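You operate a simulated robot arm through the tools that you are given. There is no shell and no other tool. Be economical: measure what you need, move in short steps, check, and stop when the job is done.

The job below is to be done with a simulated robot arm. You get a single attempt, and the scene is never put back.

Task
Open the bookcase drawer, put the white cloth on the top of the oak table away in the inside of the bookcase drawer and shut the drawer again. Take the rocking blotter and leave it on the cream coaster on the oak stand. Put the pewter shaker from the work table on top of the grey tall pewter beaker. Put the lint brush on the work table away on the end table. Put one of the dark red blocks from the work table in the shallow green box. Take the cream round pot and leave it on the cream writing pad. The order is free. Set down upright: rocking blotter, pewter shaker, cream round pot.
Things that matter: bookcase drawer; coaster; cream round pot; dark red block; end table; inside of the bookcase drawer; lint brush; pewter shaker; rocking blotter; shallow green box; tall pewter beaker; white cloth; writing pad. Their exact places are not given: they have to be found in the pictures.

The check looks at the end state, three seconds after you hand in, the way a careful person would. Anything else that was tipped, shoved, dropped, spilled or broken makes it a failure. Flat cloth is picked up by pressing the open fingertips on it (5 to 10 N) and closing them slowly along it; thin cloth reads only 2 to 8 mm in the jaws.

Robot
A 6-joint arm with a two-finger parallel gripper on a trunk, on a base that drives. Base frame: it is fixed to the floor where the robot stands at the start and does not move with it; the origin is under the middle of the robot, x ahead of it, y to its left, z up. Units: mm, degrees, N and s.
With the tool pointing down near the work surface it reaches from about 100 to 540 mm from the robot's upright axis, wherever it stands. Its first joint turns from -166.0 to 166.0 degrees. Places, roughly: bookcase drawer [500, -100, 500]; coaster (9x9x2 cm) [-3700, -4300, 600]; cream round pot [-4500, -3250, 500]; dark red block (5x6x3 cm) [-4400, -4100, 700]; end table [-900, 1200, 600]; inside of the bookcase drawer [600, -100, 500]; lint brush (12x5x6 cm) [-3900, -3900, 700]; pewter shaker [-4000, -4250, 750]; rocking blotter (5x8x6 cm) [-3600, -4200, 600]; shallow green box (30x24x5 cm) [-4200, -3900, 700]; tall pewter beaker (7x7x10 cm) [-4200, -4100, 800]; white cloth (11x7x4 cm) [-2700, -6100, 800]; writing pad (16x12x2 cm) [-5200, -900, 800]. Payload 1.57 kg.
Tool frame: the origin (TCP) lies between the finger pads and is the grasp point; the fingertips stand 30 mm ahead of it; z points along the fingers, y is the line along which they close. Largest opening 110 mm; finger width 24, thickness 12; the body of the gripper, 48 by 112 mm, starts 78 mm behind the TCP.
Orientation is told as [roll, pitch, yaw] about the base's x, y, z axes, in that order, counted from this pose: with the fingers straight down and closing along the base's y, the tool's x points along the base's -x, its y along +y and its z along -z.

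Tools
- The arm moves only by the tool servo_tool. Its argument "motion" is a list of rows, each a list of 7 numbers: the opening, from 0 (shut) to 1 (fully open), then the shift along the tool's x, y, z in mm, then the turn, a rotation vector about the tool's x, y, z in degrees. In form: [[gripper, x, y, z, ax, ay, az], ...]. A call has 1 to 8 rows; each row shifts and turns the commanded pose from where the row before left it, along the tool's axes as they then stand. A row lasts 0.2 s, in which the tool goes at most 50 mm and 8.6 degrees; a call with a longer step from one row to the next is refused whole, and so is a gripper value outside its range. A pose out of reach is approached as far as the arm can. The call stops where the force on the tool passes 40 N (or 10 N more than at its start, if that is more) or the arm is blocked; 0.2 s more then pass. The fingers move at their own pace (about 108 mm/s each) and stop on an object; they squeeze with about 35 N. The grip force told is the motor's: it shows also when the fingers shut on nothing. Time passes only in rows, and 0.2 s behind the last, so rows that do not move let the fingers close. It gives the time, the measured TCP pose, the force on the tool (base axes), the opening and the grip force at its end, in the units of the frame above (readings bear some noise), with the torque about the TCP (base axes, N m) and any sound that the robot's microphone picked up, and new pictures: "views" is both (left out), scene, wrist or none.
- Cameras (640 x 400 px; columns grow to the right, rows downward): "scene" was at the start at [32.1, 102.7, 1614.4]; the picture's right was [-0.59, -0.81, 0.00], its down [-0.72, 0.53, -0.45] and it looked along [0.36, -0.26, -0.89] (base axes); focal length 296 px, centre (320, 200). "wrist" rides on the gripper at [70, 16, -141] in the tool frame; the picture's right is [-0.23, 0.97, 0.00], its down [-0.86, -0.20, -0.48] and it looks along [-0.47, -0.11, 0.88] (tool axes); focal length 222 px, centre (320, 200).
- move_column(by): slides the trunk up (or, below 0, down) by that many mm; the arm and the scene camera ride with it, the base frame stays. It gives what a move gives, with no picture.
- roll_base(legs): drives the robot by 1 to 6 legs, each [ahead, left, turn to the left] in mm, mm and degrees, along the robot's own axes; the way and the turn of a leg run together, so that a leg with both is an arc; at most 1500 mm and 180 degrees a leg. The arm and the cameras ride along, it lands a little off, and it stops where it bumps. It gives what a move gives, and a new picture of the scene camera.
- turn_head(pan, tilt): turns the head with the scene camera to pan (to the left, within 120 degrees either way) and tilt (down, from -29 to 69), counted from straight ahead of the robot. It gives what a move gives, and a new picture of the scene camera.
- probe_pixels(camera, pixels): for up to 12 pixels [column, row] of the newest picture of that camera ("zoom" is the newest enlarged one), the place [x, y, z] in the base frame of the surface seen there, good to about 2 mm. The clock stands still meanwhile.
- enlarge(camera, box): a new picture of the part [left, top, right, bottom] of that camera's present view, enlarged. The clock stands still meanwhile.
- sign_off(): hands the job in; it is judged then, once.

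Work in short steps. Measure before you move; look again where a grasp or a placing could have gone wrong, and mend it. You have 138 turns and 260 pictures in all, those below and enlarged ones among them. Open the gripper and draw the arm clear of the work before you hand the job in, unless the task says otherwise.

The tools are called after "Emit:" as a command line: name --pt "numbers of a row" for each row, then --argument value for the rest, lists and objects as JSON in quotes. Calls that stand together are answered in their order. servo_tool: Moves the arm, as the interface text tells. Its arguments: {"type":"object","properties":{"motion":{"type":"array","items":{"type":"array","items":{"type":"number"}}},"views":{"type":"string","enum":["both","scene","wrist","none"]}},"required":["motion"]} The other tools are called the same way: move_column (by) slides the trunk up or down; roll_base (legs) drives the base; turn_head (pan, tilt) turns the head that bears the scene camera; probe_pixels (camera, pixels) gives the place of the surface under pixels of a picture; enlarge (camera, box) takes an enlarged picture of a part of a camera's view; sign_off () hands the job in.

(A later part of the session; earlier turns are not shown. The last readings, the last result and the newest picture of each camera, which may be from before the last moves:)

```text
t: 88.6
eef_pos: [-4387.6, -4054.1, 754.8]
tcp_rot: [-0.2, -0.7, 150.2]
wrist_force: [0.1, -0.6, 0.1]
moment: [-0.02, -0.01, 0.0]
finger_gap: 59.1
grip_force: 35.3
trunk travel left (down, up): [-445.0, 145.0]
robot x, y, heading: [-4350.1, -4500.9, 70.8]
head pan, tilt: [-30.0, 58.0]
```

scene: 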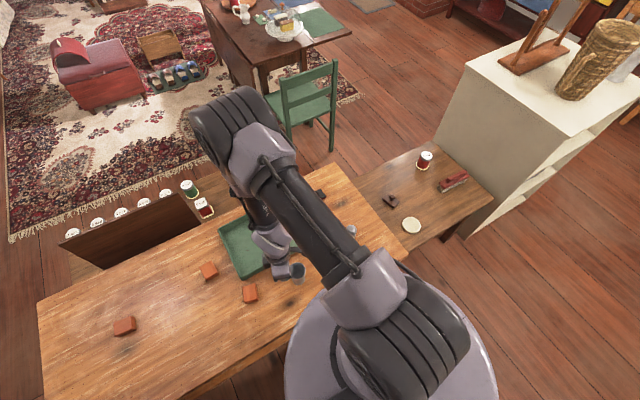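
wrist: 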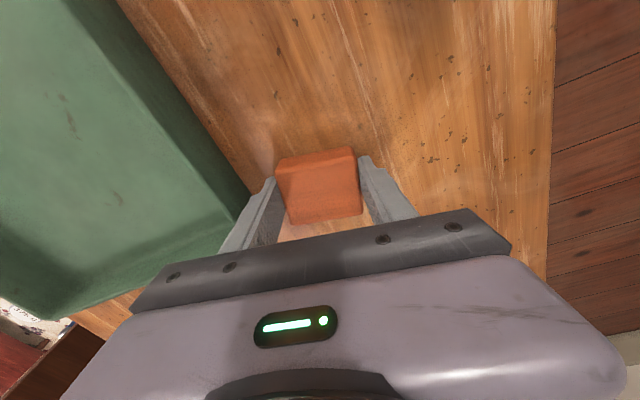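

Block gripped (59 mm). I'll lift, then nudge the base 20 mm ahead and 60 mm left for better reach into the box.

Emit:
servo_tool --pt "0 0 0 -35 0 0 0" --pt "0 0 0 -45 0 0 0" --views "none"

Emit:
roll_base --legs '[[18, 60, 0]]'

Emit:
probe_pixels --camera "scene" --pixels '[[260, 245], [260, 230]]'

```text
t: 89.2
eef_pos: [-4386.3, -4055.4, 834.8]
tcp_rot: [-0.2, -0.5, 150.2]
wrist_force: [0.1, -0.3, 0.3]
moment: [-0.05, 0.0, -0.01]
finger_gap: 59.1
grip_force: 34.7
trunk travel left (down, up): [-445.0, 145.0]
robot x, y, heading: [-4352.7, -4502.1, 71.1]
head pan, tilt: [-30.0, 58.0]
```

```text
t: 90.2
eef_pos: [-4436.4, -4018.3, 833.5]
tcp_rot: [-0.2, -0.6, 150.1]
wrist_force: [-0.2, 0.6, -1.4]
moment: [-0.03, -0.04, 0.01]
finger_gap: 58.9
grip_force: 34.6
trunk travel left (down, up): [-445.0, 145.0]
robot x, y, heading: [-4399.3, -4467.6, 71.1]
head pan, tilt: [-30.0, 58.0]
```

scene: 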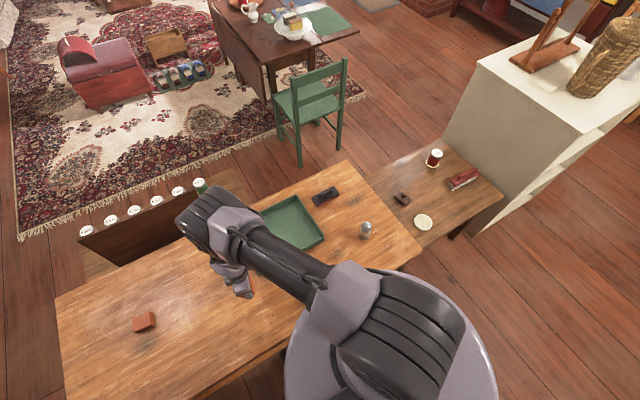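

```text
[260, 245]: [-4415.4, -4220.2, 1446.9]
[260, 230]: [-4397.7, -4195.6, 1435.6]
```

Emit:
probe_pixels --camera "scene" --pixels '[[297, 196], [321, 236], [301, 247], [290, 220], [270, 210], [300, 235]]'

```text
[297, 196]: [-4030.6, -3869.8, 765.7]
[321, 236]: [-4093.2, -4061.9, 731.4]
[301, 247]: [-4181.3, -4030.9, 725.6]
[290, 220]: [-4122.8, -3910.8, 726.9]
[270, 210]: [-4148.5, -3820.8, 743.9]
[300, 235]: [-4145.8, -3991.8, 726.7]
```

The box geometry is confirmed. I'll move the block to (-4270,-3965) inside the box.

Emit:
servo_tool --pt "0 29.3 -32.2 0 0 0 0" --pt "0 29.3 -32.2 0 0 0 0" --pt "0 29.3 -32.2 0 0 0 0" --pt "0 29.4 -32.3 0 0 0 0" --pt "0 0 0 0 0 0 0" --pt "0 0 0 20 0 0 0" --pt "0 0 0 20 0 0 0" --pt "0 0 0 0 0 0 0" --views "wrist"

```text
t: 92.0
eef_pos: [-4268.9, -3965.7, 792.6]
tcp_rot: [-0.2, -0.7, 150.0]
wrist_force: [0.2, -0.1, -0.4]
moment: [-0.01, -0.03, 0.0]
finger_gap: 58.9
grip_force: 34.9
trunk travel left (down, up): [-445.0, 145.0]
robot x, y, heading: [-4401.2, -4468.5, 71.0]
head pan, tilt: [-30.0, 58.0]
```

wrist: 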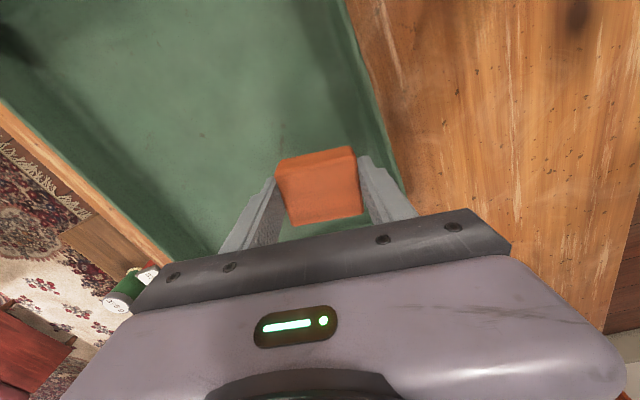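

Emit:
servo_tool --pt "0 0 -10 0 0 0 0" --pt "0 0 0 15 0 0 0" --pt "0 0 0 15 0 0 0" --pt "0 0 0 0 0 0 0" --pt "0.62 0 0 0 0 0 0" --pt "0.62 0 0 0 0 0 0" --views "none"

Emit:
servo_tool --pt "0.62 0 0 -40 0 0 0" --pt "0.62 0 0 -40 0 0 0" --pt "0.62 0 0 -40 0 0 0" --pt "0.62 0 25 0 0 0 0" --pt "0.62 0 0 0 0 0 0" --views "wrist"

```text
t: 93.4
eef_pos: [-4266.9, -3961.5, 772.0]
tcp_rot: [-0.2, -0.6, 150.1]
wrist_force: [0.6, -0.1, -0.4]
moment: [-0.01, 0.02, 0.02]
finger_gap: 68.0
grip_force: 0.1
out of reach, approached as far as the arm can: row 3
trunk travel left (down, up): [-445.0, 145.0]
robot x, y, heading: [-4403.9, -4471.1, 71.0]
head pan, tilt: [-30.0, 58.0]
```

```text
t: 94.6
eef_pos: [-4278.4, -3985.1, 891.8]
tcp_rot: [-0.2, -0.5, 150.1]
wrist_force: [0.4, 1.2, -0.3]
moment: [0.01, 0.02, 0.0]
finger_gap: 68.2
grip_force: 0.0
trunk travel left (down, up): [-445.0, 145.0]
robot x, y, heading: [-4399.5, -4471.0, 71.1]
head pan, tilt: [-30.0, 58.0]
```

wrist: 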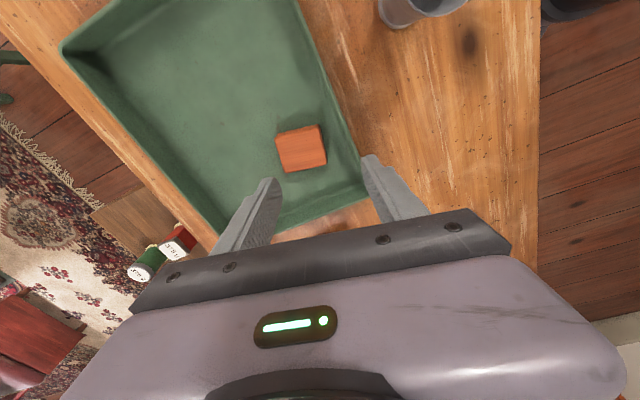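

The block lies in the box. Now I'll shift the base 200 mm right toward the shaker and look from above.

Emit:
roll_base --legs '[[0, -200, 0]]'

Emit:
enlarge --camera "scene" --box '[240, 180, 400, 280]'

```text
t: 96.2
eef_pos: [-4091.9, -4050.6, 892.0]
tcp_rot: [-0.3, -0.6, 150.2]
wrist_force: [-0.1, 0.0, -0.6]
moment: [0.03, 0.04, 0.0]
finger_gap: 68.2
grip_force: 0.1
trunk travel left (down, up): [-445.0, 145.0]
robot x, y, heading: [-4213.1, -4530.0, 70.8]
head pan, tilt: [-30.0, 58.0]
```

scene: 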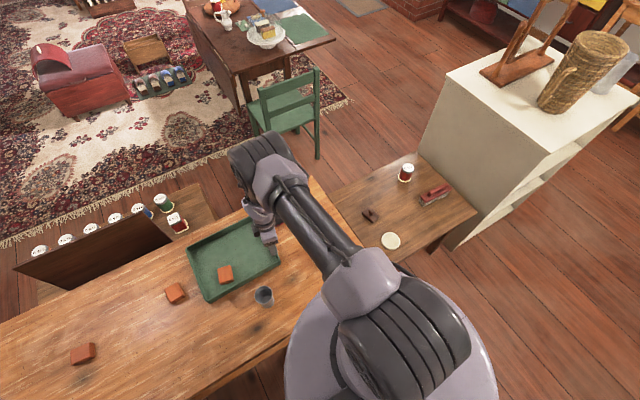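

```text
4.00 times, centred on (320, 230) of scene
```

zoom: 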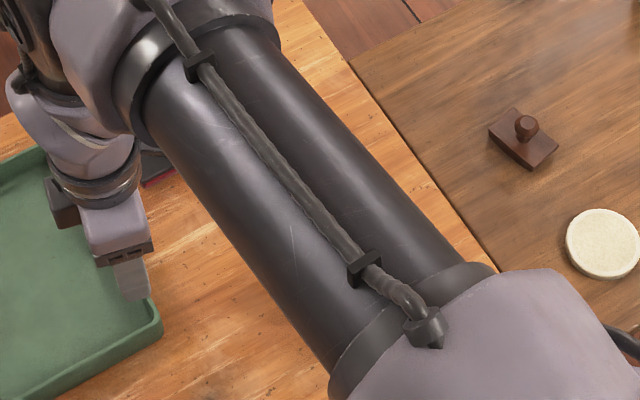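

Emit:
servo_tool --pt "0.7 36 8.5 0 0 0 0" --pt "0.7 36 8.5 0 0 0 0" --pt "0.7 36 8.5 0 0 0 0" --pt "0.7 36 8.5 0 0 0 0" --pt "0.7 36 8.5 0 0 0 0" --pt "0.7 0 0 0 0 0 0" --views "both"

Emit:
enlarge --camera "scene" --box '[220, 250, 380, 350]'

```text
t: 97.6
eef_pos: [-3958.7, -4177.1, 890.9]
tcp_rot: [-0.3, -0.6, 150.2]
wrist_force: [-0.5, -0.5, -0.1]
moment: [0.0, 0.01, 0.03]
finger_gap: 77.2
grip_force: 0.0
trunk travel left (down, up): [-445.0, 145.0]
robot x, y, heading: [-4214.8, -4531.4, 71.1]
head pan, tilt: [-30.0, 58.0]
```

scene: 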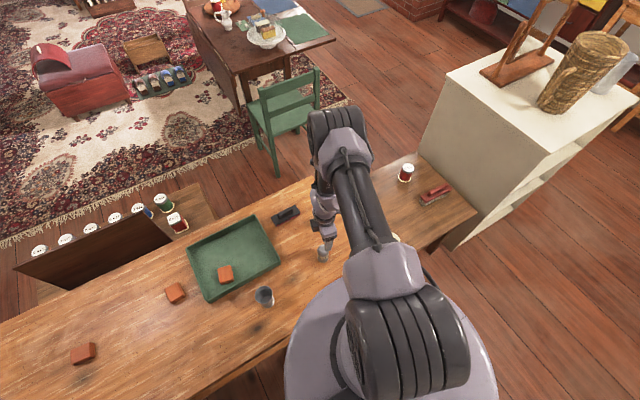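
wrist: 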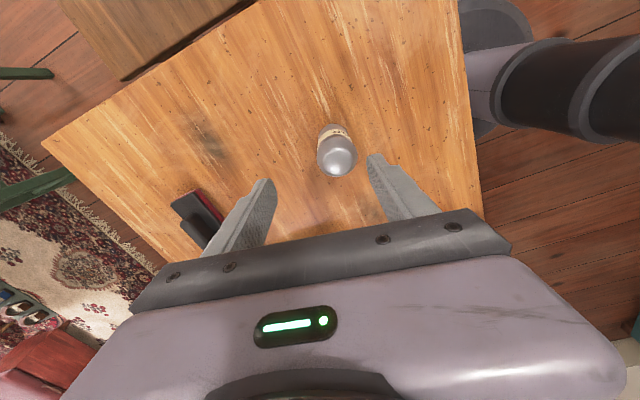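

```text
4.00 times, centred on (300, 300) of scene
```

zoom: 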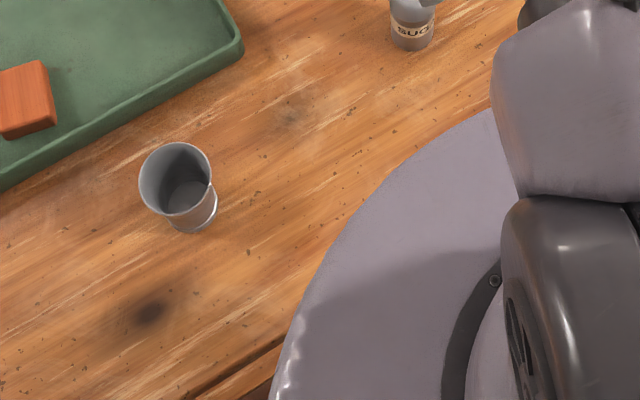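

Emit:
probe_pixels --camera "zoom" --pixels '[[141, 175], [209, 170], [176, 144], [180, 212], [183, 195], [205, 225], [392, 12], [433, 30], [412, 48]]'

Emit:
enlarge --camera "wrist" --box '[270, 100, 400, 200]'

```text
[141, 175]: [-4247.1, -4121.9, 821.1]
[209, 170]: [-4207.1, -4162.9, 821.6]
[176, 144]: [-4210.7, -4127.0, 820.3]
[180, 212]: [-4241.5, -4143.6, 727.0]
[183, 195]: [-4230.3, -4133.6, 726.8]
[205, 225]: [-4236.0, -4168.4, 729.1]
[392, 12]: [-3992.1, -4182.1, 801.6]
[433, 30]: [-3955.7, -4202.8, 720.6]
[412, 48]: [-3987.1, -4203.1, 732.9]
```

```text
4.00 times, centred on (335, 150) of wrist
```

zoom: 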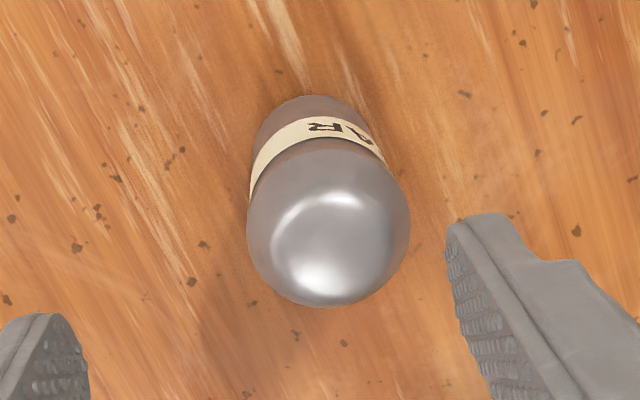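

Emit:
probe_pixels --camera "zoom" --pixels '[[258, 215], [402, 215], [330, 295], [325, 200], [262, 150], [372, 150], [300, 104], [330, 100], [330, 250]]'

Emit:
enlarge --camera "scene" --box '[244, 278, 284, 303]'

```text
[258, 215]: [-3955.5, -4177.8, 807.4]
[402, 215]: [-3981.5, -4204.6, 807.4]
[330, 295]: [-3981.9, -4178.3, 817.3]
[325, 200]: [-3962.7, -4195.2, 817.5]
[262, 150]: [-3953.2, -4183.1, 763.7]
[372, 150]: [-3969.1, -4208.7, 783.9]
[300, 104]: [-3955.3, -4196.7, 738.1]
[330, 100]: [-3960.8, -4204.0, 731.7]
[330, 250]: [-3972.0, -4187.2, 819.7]
```

```text
16.00 times, centred on (264, 290) of scene
```

zoom: 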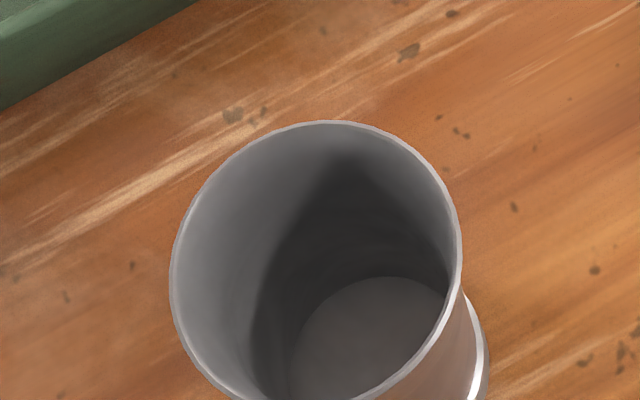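

The shaker is about 40 mm wide, centred near (-3969,-4190), top z 820. The beaker is hollow with a ~62 mm mouth, so I'll grip the shaker high, near its top.

Emit:
servo_tool --pt "0.7 -2 17 0 0 0 0" --pt "0.7 0 0 32 0 0 0" --pt "0.7 0 0 33 0 0 0" --pt "0.7 0 0 0 0 0 0" --views "wrist"

```text
t: 98.6
eef_pos: [-3968.0, -4188.5, 823.8]
tcp_rot: [-0.2, -0.6, 150.1]
wrist_force: [-0.7, 1.1, -0.1]
moment: [0.03, -0.01, -0.01]
finger_gap: 77.0
grip_force: 0.1
trunk travel left (down, up): [-445.0, 145.0]
robot x, y, heading: [-4217.2, -4535.9, 71.1]
head pan, tilt: [-30.0, 58.0]
```

wrist: 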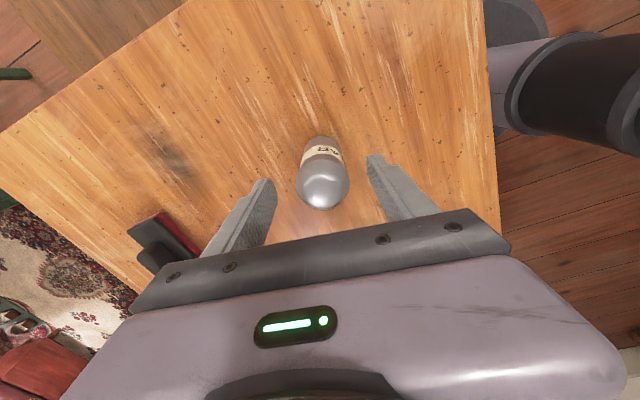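

Centered. Closing now.

Emit:
servo_tool --pt "0.45 0 0 0 0 0 0" --pt "0.3 0 0 0 0 0 0" --pt "0 0 0 0 0 0 0" --pt "0 0 0 0 0 0 0" --pt "0 0 0 0 0 0 0" --views "wrist"

Emit:
enlarge --camera "wrist" --box '[240, 110, 400, 210]'

```text
t: 99.8
eef_pos: [-3968.2, -4189.6, 825.2]
tcp_rot: [-0.2, -0.7, 150.2]
wrist_force: [-0.1, 0.1, -0.3]
moment: [-0.01, 0.03, 0.03]
finger_gap: 40.1
grip_force: 35.1
trunk travel left (down, up): [-445.0, 145.0]
robot x, y, heading: [-4213.4, -4531.0, 70.9]
head pan, tilt: [-30.0, 58.0]
```

wrist: 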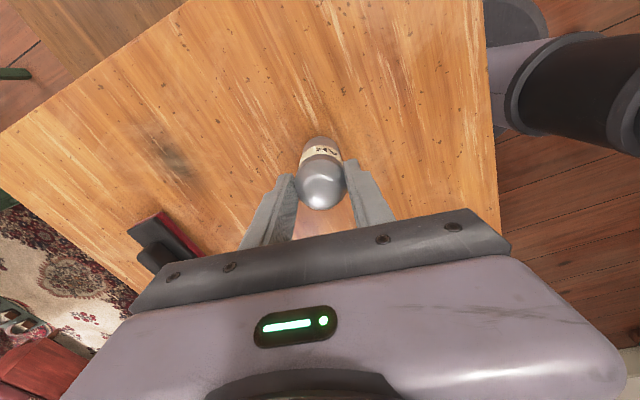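

```text
4.00 times, centred on (320, 160) of wrist
```

zoom: 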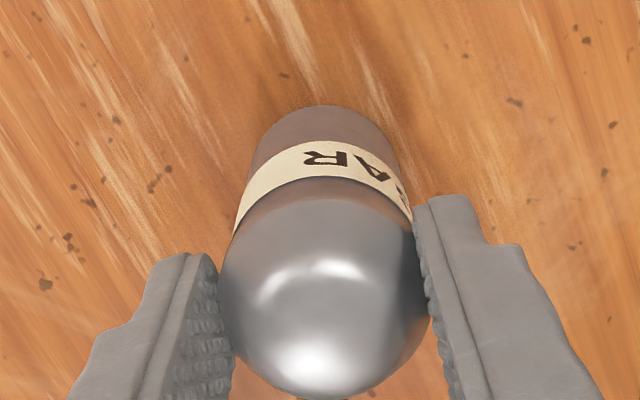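

Gripped at 40 mm. I'll lift high and remeasure the beaker rim.

Emit:
servo_tool --pt "0 0 0 -20 0 0 0" --pt "0 0 0 -40 0 0 0" --pt "0 0 0 -40 0 0 0" --pt "0 0 0 -30 0 0 0" --pt "0 0 0 0 0 0 0" --views "wrist"

Emit:
enlarge --camera "scene" --box '[236, 275, 292, 310]'

Emit:
probe_pixels --camera "zoom" --pixels '[[220, 180], [325, 138], [423, 205], [375, 330], [270, 325], [412, 160], [245, 150], [210, 240]]'

```text
t: 101.0
eef_pos: [-3969.2, -4190.1, 955.2]
tcp_rot: [-0.2, -0.6, 150.3]
wrist_force: [0.2, -0.2, -1.6]
moment: [0.02, 0.01, 0.0]
finger_gap: 39.7
grip_force: 35.1
trunk travel left (down, up): [-445.0, 145.0]
robot x, y, heading: [-4218.3, -4529.4, 71.1]
head pan, tilt: [-30.0, 58.0]
```

wrist: 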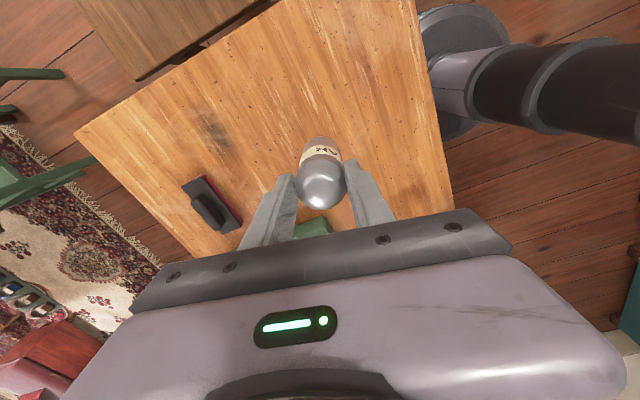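

```text
11.43 times, centred on (264, 292) of scene
```

zoom: 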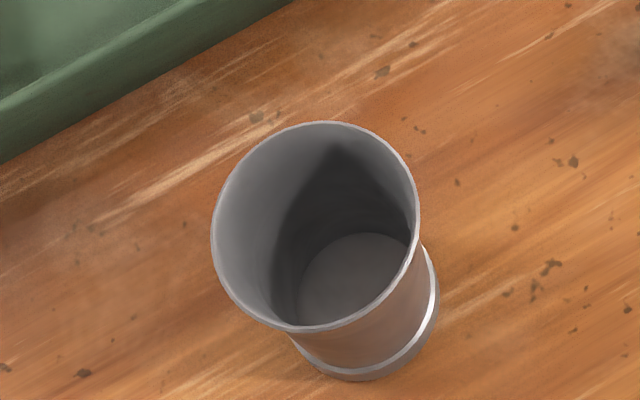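

```text
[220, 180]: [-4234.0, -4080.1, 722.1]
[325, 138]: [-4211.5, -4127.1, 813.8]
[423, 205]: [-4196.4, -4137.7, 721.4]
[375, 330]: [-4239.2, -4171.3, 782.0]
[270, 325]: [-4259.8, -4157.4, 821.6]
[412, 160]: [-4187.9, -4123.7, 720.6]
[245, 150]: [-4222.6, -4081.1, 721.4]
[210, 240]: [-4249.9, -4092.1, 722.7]
```

Beaker centre ≈(-4232,-4147), rim z 821. I'll carry the shaker above it and check alignment before lowering.

Emit:
servo_tool --pt "0 -41.5 15.7 0 0 0 0" --pt "0 -41.5 15.7 0 0 0 0" --pt "0 -41.5 15.7 0 0 0 0" --pt "0 -41.5 15.7 0 0 0 0" --pt "0 -41.5 15.7 0 0 0 0" --pt "0 -41.8 15.7 0 0 0 0" --pt "0 0 0 0 0 0 0" --views "both"

Emit:
enlarge --camera "scene" --box '[220, 250, 316, 310]'

Emit:
enlarge --camera "wrist" --box '[240, 100, 400, 200]'

```text
t: 102.6
eef_pos: [-4217.6, -4123.6, 963.6]
tcp_rot: [-0.3, -0.7, 150.1]
wrist_force: [0.2, -0.4, -2.3]
moment: [-0.01, 0.04, -0.04]
finger_gap: 39.9
grip_force: 34.9
out of reach, approached as far as the arm can: row 1, 2, 3, 4
trunk travel left (down, up): [-445.0, 145.0]
robot x, y, heading: [-4213.8, -4531.8, 70.9]
head pan, tilt: [-30.0, 58.0]
```

scene: 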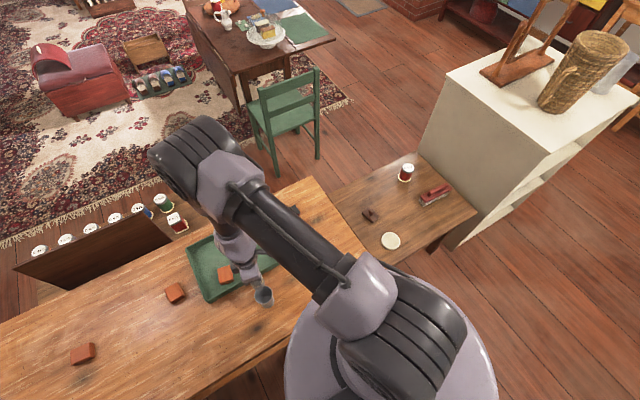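
wrist: 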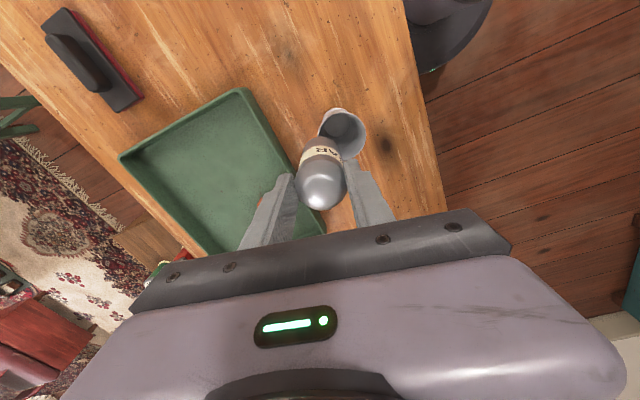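

```text
6.67 times, centred on (268, 280) of scene
```

zoom: 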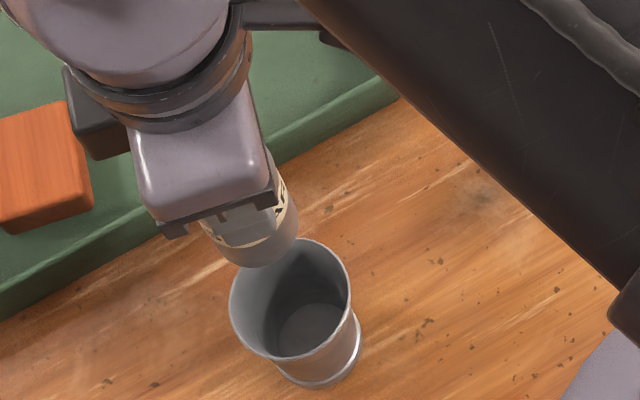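

```text
4.00 times, centred on (320, 150) of wrist
```

zoom: 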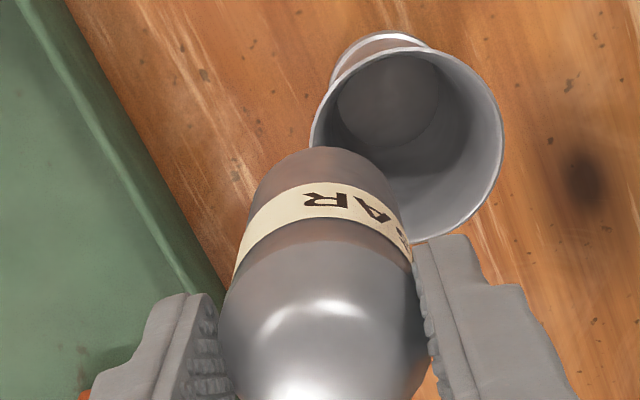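

Emit:
probe_pixels --camera "zoom" --pixels '[[315, 128], [502, 140], [400, 52], [440, 236], [470, 80], [486, 190], [345, 75], [390, 95], [330, 150], [325, 280]]'

```text
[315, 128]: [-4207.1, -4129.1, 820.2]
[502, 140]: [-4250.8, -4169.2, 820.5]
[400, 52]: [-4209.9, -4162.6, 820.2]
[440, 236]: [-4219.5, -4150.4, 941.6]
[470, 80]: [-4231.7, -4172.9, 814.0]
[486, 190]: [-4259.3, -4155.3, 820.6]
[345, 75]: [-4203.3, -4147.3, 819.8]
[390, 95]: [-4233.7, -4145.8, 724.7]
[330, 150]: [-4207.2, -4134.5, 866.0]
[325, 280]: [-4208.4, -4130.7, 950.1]
```

Emit:
servo_tool --pt "0 1.8 13.2 0 0 0 0" --pt "0 1.8 13.2 0 0 0 0" --pt "0 0 0 13 0 0 0" --pt "0 0 0 13 0 0 0" --pt "0 0 0 0 0 0 0" --views "wrist"

Emit:
enlarge --camera "wrist" --box '[240, 100, 400, 200]'

Emit:
enlarge --camera "scene" --box '[220, 250, 316, 310]'

```text
t: 103.8
eef_pos: [-4226.9, -4127.0, 940.9]
tcp_rot: [0.4, -0.4, 150.3]
wrist_force: [-0.5, 0.8, -0.7]
moment: [-0.03, 0.01, 0.01]
finger_gap: 39.9
grip_force: 35.1
out of reach, approached as far as the arm can: row 1, 2, 4
trunk travel left (down, up): [-445.0, 145.0]
robot x, y, heading: [-4216.4, -4531.5, 71.1]
head pan, tilt: [-30.0, 58.0]
```

wrist: 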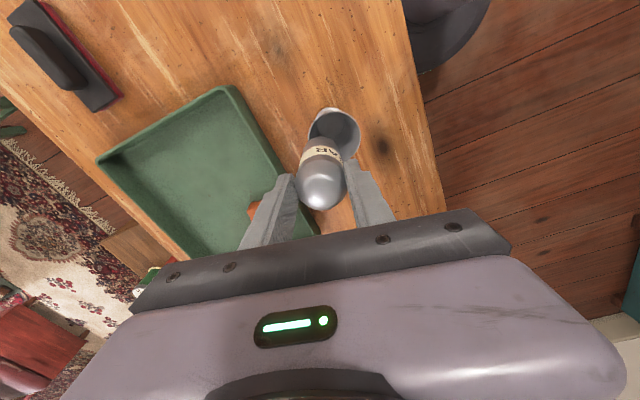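

```text
4.00 times, centred on (320, 150) of wrist
```

zoom: 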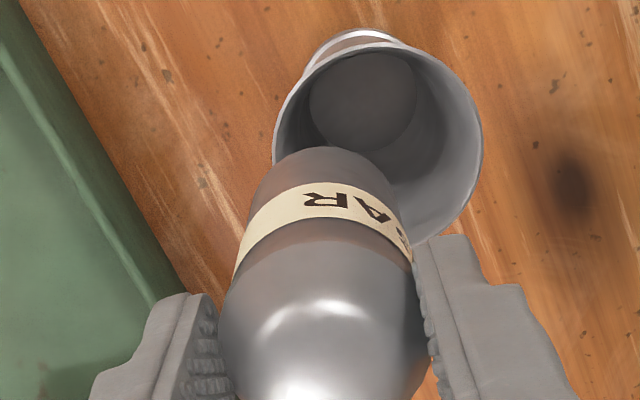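

```text
6.67 times, centred on (268, 280) of scene
```

zoom: 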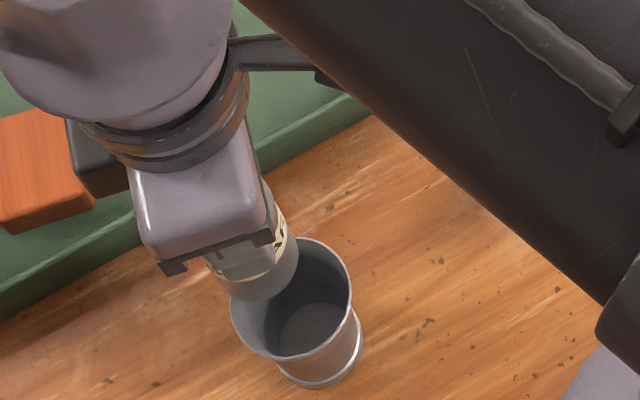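

The arm seems at a joint limit at this height. I'll raise the trunk 120 mm so the arm works lower relative to it, then come back down with the tool.

Emit:
move_column --by 120

Emit:
servo_tool --pt "0 0 0 25 0 0 0" --pt "0 0 0 25 0 0 0" --pt "0 0 0 25 0 0 0" --pt "0 0 0 25 0 0 0" --pt "0 0 0 0 0 0 0" --views "none"

```text
t: 105.3
eef_pos: [-4226.7, -4126.0, 1060.6]
tcp_rot: [0.3, -0.5, 150.3]
wrist_force: [-0.2, -0.1, -1.3]
moment: [-0.01, -0.04, 0.01]
finger_gap: 39.8
grip_force: 35.1
trunk travel left (down, up): [-565.0, 25.0]
robot x, y, heading: [-4215.0, -4530.8, 71.1]
head pan, tilt: [-30.0, 58.0]
```

```text
t: 106.5
eef_pos: [-4228.9, -4125.9, 960.6]
tcp_rot: [0.2, -0.5, 150.2]
wrist_force: [-0.3, -0.5, -2.5]
moment: [-0.01, 0.0, 0.0]
finger_gap: 40.0
grip_force: 35.4
trunk travel left (down, up): [-565.0, 25.0]
robot x, y, heading: [-4218.5, -4531.5, 71.0]
head pan, tilt: [-30.0, 58.0]
```

Emit:
servo_tool --pt "0 6 10 0 0 0 0" --pt "0 5.7 9.2 0 0 0 0" --pt "0 0 0 13 0 0 0" --pt "0 0 0 10 0 0 0" --pt "0 0 0 0 0 0 0" --views "wrist"

Emit:
enlarge --camera "wrist" --box '[240, 100, 400, 200]'

Emit:
probe_pixels --camera "zoom" --pixels '[[330, 155], [325, 280], [262, 175], [385, 175], [330, 250]]'

```text
t: 107.7
eef_pos: [-4228.4, -4133.7, 933.2]
tcp_rot: [0.5, -0.4, 150.3]
wrist_force: [0.9, 0.7, -1.2]
moment: [0.0, -0.03, 0.02]
finger_gap: 39.7
grip_force: 34.2
out of reach, approached as far as the arm can: row 1, 2, 3
trunk travel left (down, up): [-565.0, 25.0]
robot x, y, heading: [-4215.2, -4528.1, 70.8]
head pan, tilt: [-30.0, 58.0]
```

wrist: 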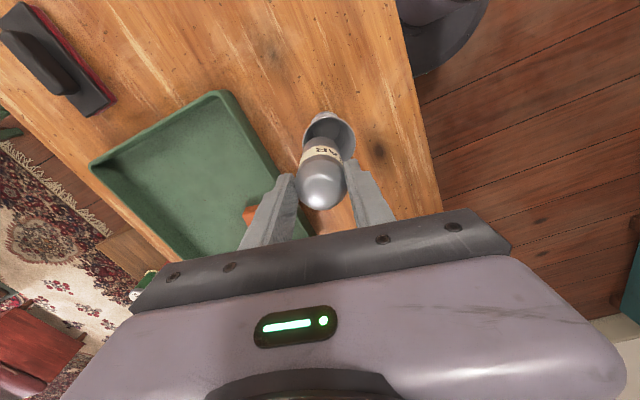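

```text
4.00 times, centred on (320, 150) of wrist
```

zoom: 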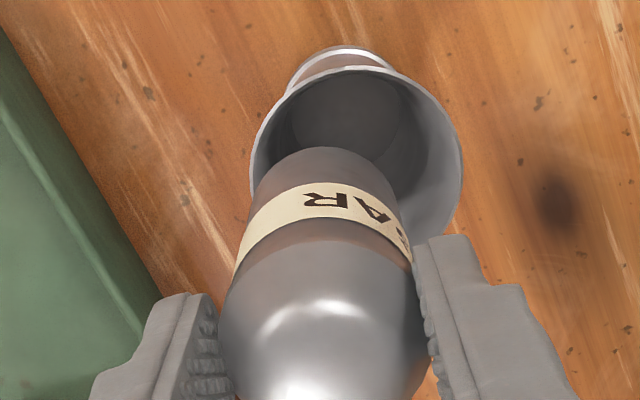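

```text
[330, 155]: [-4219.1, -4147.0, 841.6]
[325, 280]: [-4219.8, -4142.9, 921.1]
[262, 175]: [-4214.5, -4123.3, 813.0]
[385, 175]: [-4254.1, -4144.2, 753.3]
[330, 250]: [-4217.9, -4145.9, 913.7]
```

Still about 10 mm short toward the robot. I'll shift the base instead, 9 mm back and 6 mm right.

Emit:
roll_base --legs '[[-10, -6, 0]]'

Emit:
enlarge --camera "wrist" --box '[240, 100, 400, 200]'

Emit:
probe_pixels --camera "zoom" --pixels '[[325, 160], [325, 280], [260, 130], [450, 120], [350, 70], [445, 205]]'

```text
t: 108.4
eef_pos: [-4225.3, -4144.1, 933.8]
tcp_rot: [0.5, -0.3, 150.2]
wrist_force: [0.1, 0.0, -1.3]
moment: [0.02, -0.03, -0.01]
finger_gap: 39.8
grip_force: 35.2
trunk travel left (down, up): [-565.0, 25.0]
robot x, y, heading: [-4214.2, -4543.5, 71.2]
head pan, tilt: [-30.0, 58.0]
```

scene: 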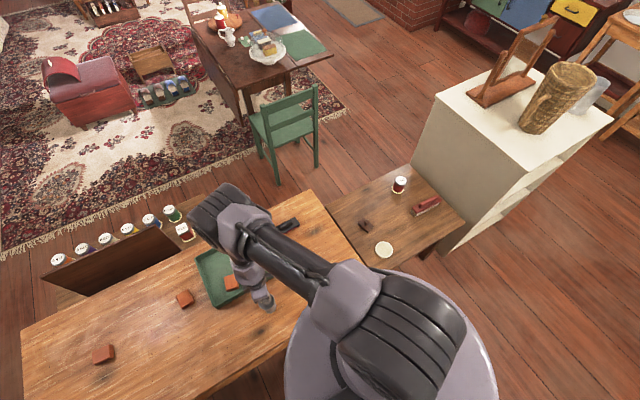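

```text
4.00 times, centred on (320, 150) of wrist
```

zoom: 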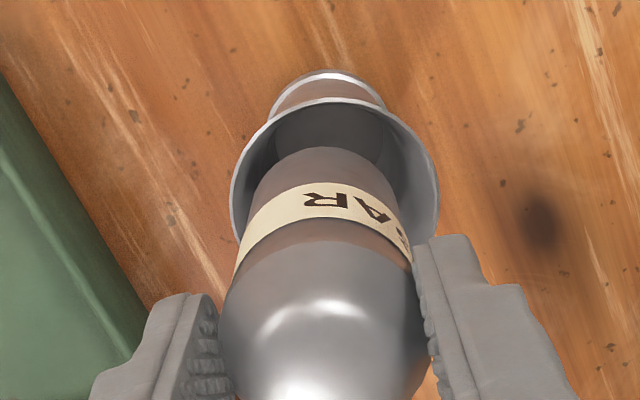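

```text
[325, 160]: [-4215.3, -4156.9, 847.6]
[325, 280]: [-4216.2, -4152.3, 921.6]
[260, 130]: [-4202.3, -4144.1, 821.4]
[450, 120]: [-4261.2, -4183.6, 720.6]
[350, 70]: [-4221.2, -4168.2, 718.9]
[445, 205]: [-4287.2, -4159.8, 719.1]
```

Aligned within ~3 mm. Lowering slowly and feeling for contact.

Emit:
servo_tool --pt "0 0 0 6 0 0 0" --pt "0 0 0 6 0 0 0" --pt "0 0 0 6 0 0 0" --pt "0 0 0 6 0 0 0" --pt "0 0 0 0 0 0 0" --views "wrist"

Emit:
enlarge --camera "wrist" --box '[240, 100, 400, 200]'

```text
t: 109.6
eef_pos: [-4225.2, -4146.6, 914.8]
tcp_rot: [0.3, -0.5, 150.2]
wrist_force: [-1.6, 2.2, 31.5]
moment: [0.2, 0.28, 0.05]
finger_gap: 40.2
grip_force: 34.8
out of reach, approached as far as the arm can: row 3
trunk travel left (down, up): [-565.0, 25.0]
robot x, y, heading: [-4210.8, -4540.0, 71.1]
head pan, tilt: [-30.0, 58.0]
```

wrist: 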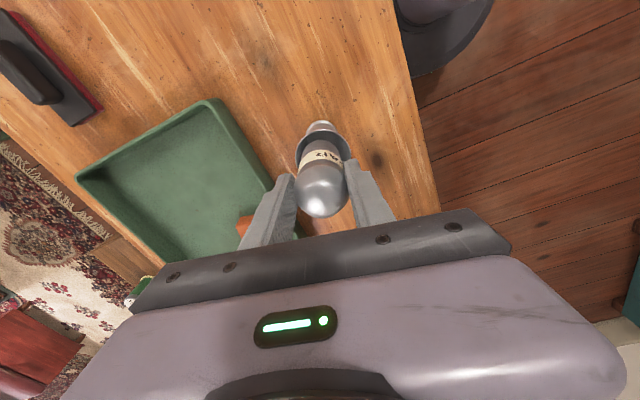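

```text
4.00 times, centred on (320, 150) of wrist
```

zoom: 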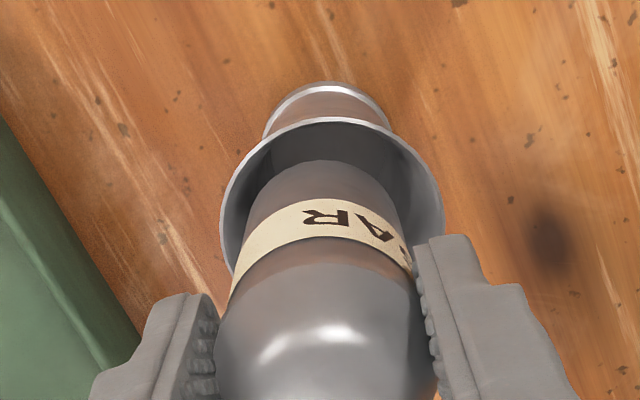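

There's solid contact at the rim: 31 N, so the beaker acts as a closed support. I'll ease up a little to unload before releasing.

Emit:
servo_tool --pt "0 0 0 -2 0 0 0" --pt "0 0 0 0 0 0 0" --views "none"

```text
t: 110.2
eef_pos: [-4224.1, -4147.3, 914.8]
tcp_rot: [0.6, -0.4, 150.3]
wrist_force: [0.2, -0.3, -1.5]
moment: [0.02, 0.0, -0.02]
finger_gap: 39.9
grip_force: 35.1
trunk travel left (down, up): [-565.0, 25.0]
robot x, y, heading: [-4213.9, -4542.9, 71.0]
head pan, tilt: [-30.0, 58.0]
```

Emit:
servo_tool --pt "0 0 0 1 0 0 0" --pt "0 0 0 0 0 0 0" --views "none"

Emit:
enlarge --camera "scene" --box '[220, 260, 316, 320]'

```text
t: 110.8
eef_pos: [-4226.2, -4145.1, 914.3]
tcp_rot: [0.5, -0.4, 150.1]
wrist_force: [-0.4, 0.0, -2.5]
moment: [0.01, 0.03, -0.02]
finger_gap: 39.9
grip_force: 34.6
trunk travel left (down, up): [-565.0, 25.0]
robot x, y, heading: [-4215.1, -4541.0, 71.2]
head pan, tilt: [-30.0, 58.0]
```

```text
6.67 times, centred on (268, 290) of scene
```

zoom: 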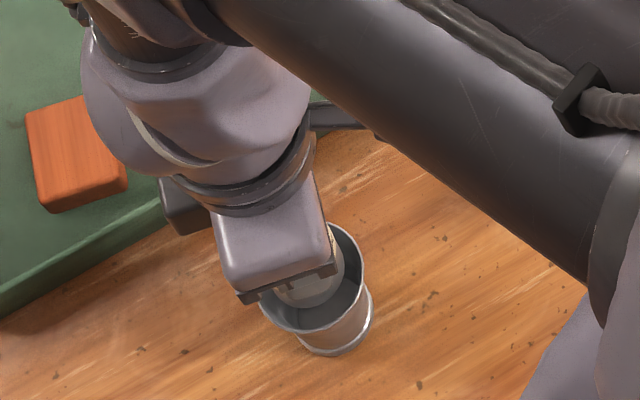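

Emit:
servo_tool --pt "0 0 0 2 0 0 0" --pt "0 0 0 0 0 0 0" --views "none"

Emit:
servo_tool --pt "0 0 0 2 0 0 0" --pt "0 0 0 0 0 0 0" --views "wrist"

Emit:
enlarge --camera "wrist" --box '[240, 100, 400, 200]'

```text
t: 111.4
eef_pos: [-4226.6, -4145.4, 914.0]
tcp_rot: [0.2, -0.5, 150.2]
wrist_force: [1.6, 1.5, 31.7]
moment: [0.25, -0.01, -0.01]
finger_gap: 39.8
grip_force: 35.0
trunk travel left (down, up): [-565.0, 25.0]
robot x, y, heading: [-4211.8, -4539.3, 71.1]
head pan, tilt: [-30.0, 58.0]
```

```text
t: 112.0
eef_pos: [-4226.1, -4145.3, 910.2]
tcp_rot: [0.3, -0.5, 150.1]
wrist_force: [-0.4, 2.0, 31.0]
moment: [0.25, 0.2, 0.04]
finger_gap: 39.8
grip_force: 35.2
trunk travel left (down, up): [-565.0, 25.0]
robot x, y, heading: [-4209.3, -4538.7, 71.2]
head pan, tilt: [-30.0, 58.0]
```

wrist: 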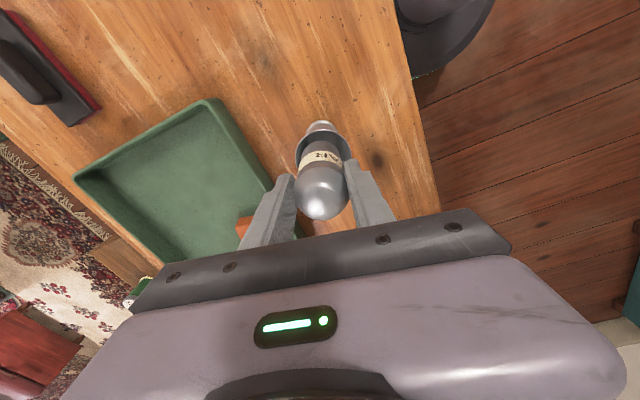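

```text
4.00 times, centred on (320, 150) of wrist
```

zoom: 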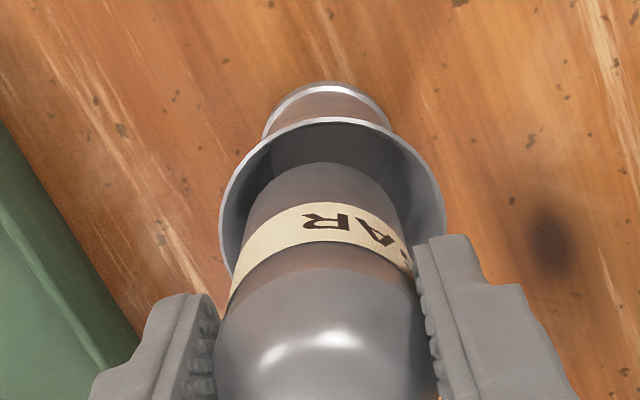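

It's seated and slipping only in the grip. I'll ease 1 mm up and release, then rise straight.

Emit:
servo_tool --pt "0 0 0 -1 0 0 0" --pt "0.4 0 0 0 0 0 0" --pt "0.6 0 0 0 0 0 0" --pt "0.6 0 0 0 0 0 0" --pt "0.6 0 0 0 0 0 0" --views "wrist"

Emit:
enlarge --camera "wrist" --box '[240, 100, 400, 200]'

```text
t: 113.2
eef_pos: [-4226.7, -4145.3, 912.0]
tcp_rot: [0.5, -0.3, 150.2]
wrist_force: [0.3, 0.2, 0.4]
moment: [0.02, 0.0, 0.02]
finger_gap: 66.4
grip_force: 0.0
trunk travel left (down, up): [-565.0, 25.0]
robot x, y, heading: [-4217.1, -4542.1, 71.0]
head pan, tilt: [-30.0, 58.0]
```

wrist: 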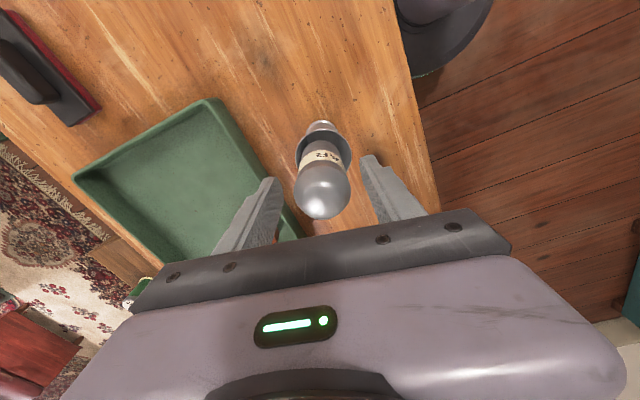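

```text
4.00 times, centred on (320, 150) of wrist
```

zoom: 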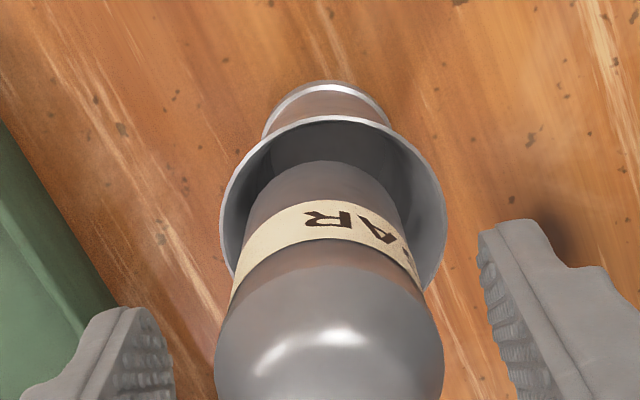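

It stands upright. I'll raise by the column first for a pure vertical, then a bit by the tool.

Emit:
move_column --by 25

Emit:
servo_tool --pt "0.7 0 0 -8 0 0 0" --pt "0.7 0 0 -8 0 0 0" --pt "0.7 0 0 -8 0 0 0" --pt "0.7 0 0 0 0 0 0" --views "wrist"

```text
t: 113.9
eef_pos: [-4224.9, -4144.8, 935.6]
tcp_rot: [0.5, -0.4, 150.3]
wrist_force: [-0.1, -0.5, 0.8]
moment: [-0.01, 0.03, -0.01]
finger_gap: 66.1
grip_force: 0.0
trunk travel left (down, up): [-590.0, 0.0]
robot x, y, heading: [-4213.5, -4543.6, 71.2]
head pan, tilt: [-30.0, 58.0]
```

```text
t: 114.9
eef_pos: [-4225.7, -4146.1, 955.7]
tcp_rot: [0.6, -0.3, 150.1]
wrist_force: [0.9, 0.1, 0.3]
moment: [0.0, -0.01, 0.03]
finger_gap: 77.1
grip_force: 0.0
out of reach, approached as far as the arm can: row 3
trunk travel left (down, up): [-590.0, 0.0]
robot x, y, heading: [-4212.2, -4539.6, 71.0]
head pan, tilt: [-30.0, 58.0]
```

wrist: 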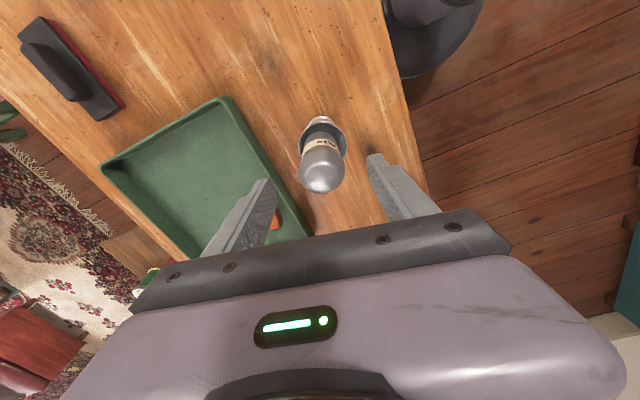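

Fingertips just clear the shaker top. I'll slide out along tool −x, parallel to the fingers, and then back the base off.

Emit:
servo_tool --pt "0.7 -30 0 0 0 0 0" --pt "0.7 -40 0 0 0 0 0" --pt "0.7 -40 0 0 0 0 0" --pt "0.7 0 0 0 0 0 0" --views "wrist"

```text
t: 115.9
eef_pos: [-4311.6, -4094.8, 958.0]
tcp_rot: [0.4, -0.4, 150.2]
wrist_force: [-0.3, 0.3, 0.1]
moment: [0.0, 0.0, -0.02]
finger_gap: 77.0
grip_force: 0.0
out of reach, approached as far as the arm can: row 1
trunk travel left (down, up): [-590.0, 0.0]
robot x, y, heading: [-4213.1, -4539.4, 71.1]
head pan, tilt: [-30.0, 58.0]
```

wrist: 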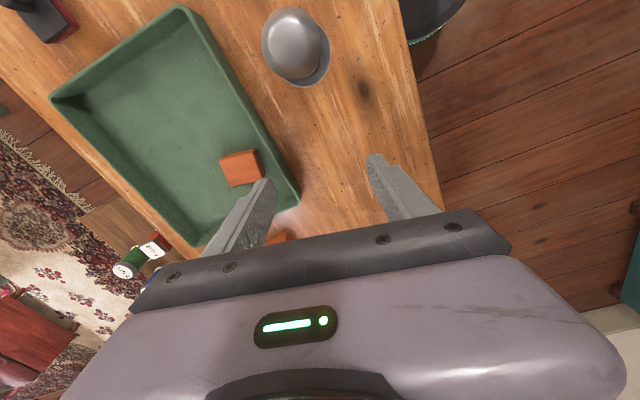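

Stack looks good. I'll back off, move right past the table corner, then lower the trunk for the oak stand (top z≈550).

Emit:
roll_base --legs '[[-250, 0, 0], [0, -650, 0]]'

Emit:
move_column --by -300

Emit:
turn_head --pan 10 --tilt 45

```text
t: 121.0
eef_pos: [-3785.3, -4544.8, 957.5]
tcp_rot: [0.5, -0.4, 149.9]
wrist_force: [0.3, -0.6, 0.6]
moment: [0.0, -0.03, 0.01]
finger_gap: 77.0
grip_force: 0.0
trunk travel left (down, up): [-590.0, 0.0]
robot x, y, heading: [-3687.7, -4989.4, 70.9]
head pan, tilt: [-30.0, 58.0]
```

scene: 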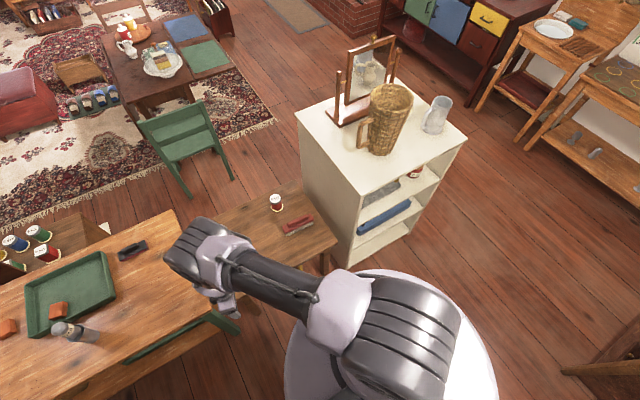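

```text
t: 124.0
eef_pos: [-3784.2, -4543.6, 656.9]
tcp_rot: [0.5, -0.4, 149.9]
wrist_force: [-0.4, 0.4, 0.0]
moment: [0.01, -0.01, -0.02]
finger_gap: 77.2
grip_force: 0.0
trunk travel left (down, up): [-290.0, 300.0]
robot x, y, heading: [-3688.0, -4992.4, 70.9]
head pan, tilt: [-30.0, 58.0]
```

```text
t: 125.0
eef_pos: [-3784.2, -4544.3, 656.4]
tcp_rot: [0.6, -0.4, 149.9]
wrist_force: [-0.2, -0.2, -0.1]
moment: [-0.02, -0.01, 0.0]
finger_gap: 77.0
grip_force: 0.0
trunk travel left (down, up): [-290.0, 300.0]
robot x, y, heading: [-3687.2, -4991.0, 70.9]
head pan, tilt: [10.0, 45.0]
```

scene: 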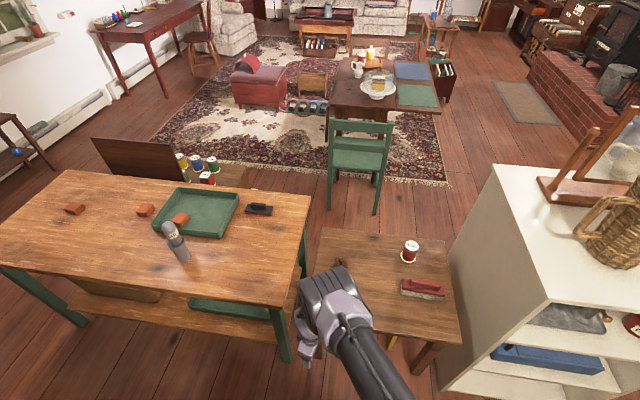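

I'll bring the arm to the robot's front center so it doesn't meet the table, then look at the stand.

Emit:
servo_tool --pt "0.7 45 3 0 0 0 0" --pt "0.7 45 3 0 0 0 0" --pt "0.7 45 3 0 0 0 0" --pt "0.7 45 3 0 0 0 0" --pt "0.7 45 2 0 0 0 0" --pt "0.7 20 0 0 0 0 0" --views "none"

Emit:
turn_head --pan 20 --tilt 50

Emit:
enlarge --camera "scene" --box '[320, 200, 560, 350]'

```text
t: 126.4
eef_pos: [-3585.5, -4614.8, 641.6]
tcp_rot: [0.9, -0.4, 150.0]
wrist_force: [-0.4, 0.6, -0.3]
moment: [-0.01, 0.0, 0.02]
finger_gap: 77.0
grip_force: 0.0
out of reach, approached as far as the arm can: row 3, 4, 5, 6
trunk travel left (down, up): [-290.0, 300.0]
robot x, y, heading: [-3684.8, -4993.2, 70.8]
head pan, tilt: [10.0, 45.0]
```

```text
t: 127.2
eef_pos: [-3587.1, -4614.6, 641.6]
tcp_rot: [0.8, -0.3, 149.8]
wrist_force: [-0.6, 0.3, -0.1]
moment: [-0.01, 0.0, 0.0]
finger_gap: 77.0
grip_force: 0.2
trunk travel left (down, up): [-290.0, 300.0]
robot x, y, heading: [-3689.2, -4995.6, 70.9]
head pan, tilt: [20.0, 50.0]
```

scene: 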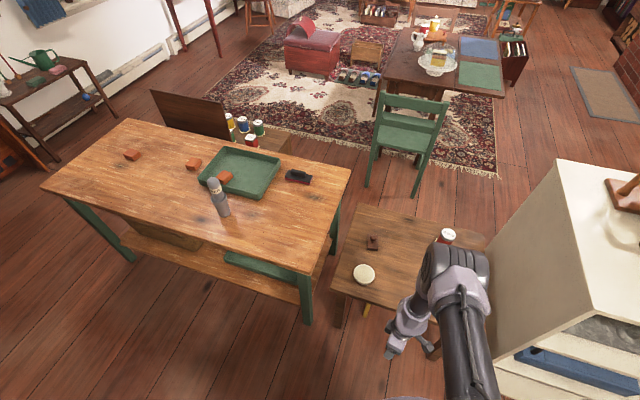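

```text
2.67 times, centred on (440, 275) of scene
```

zoom: 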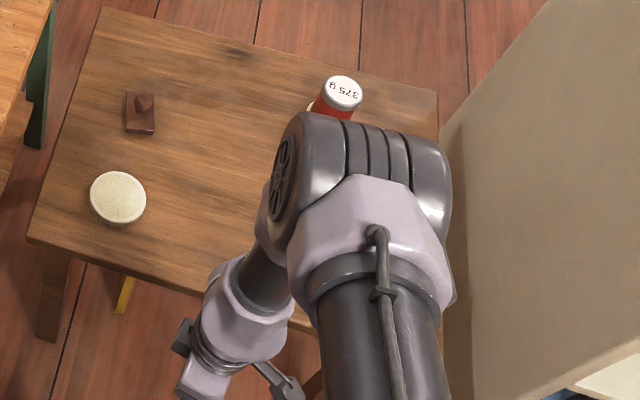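

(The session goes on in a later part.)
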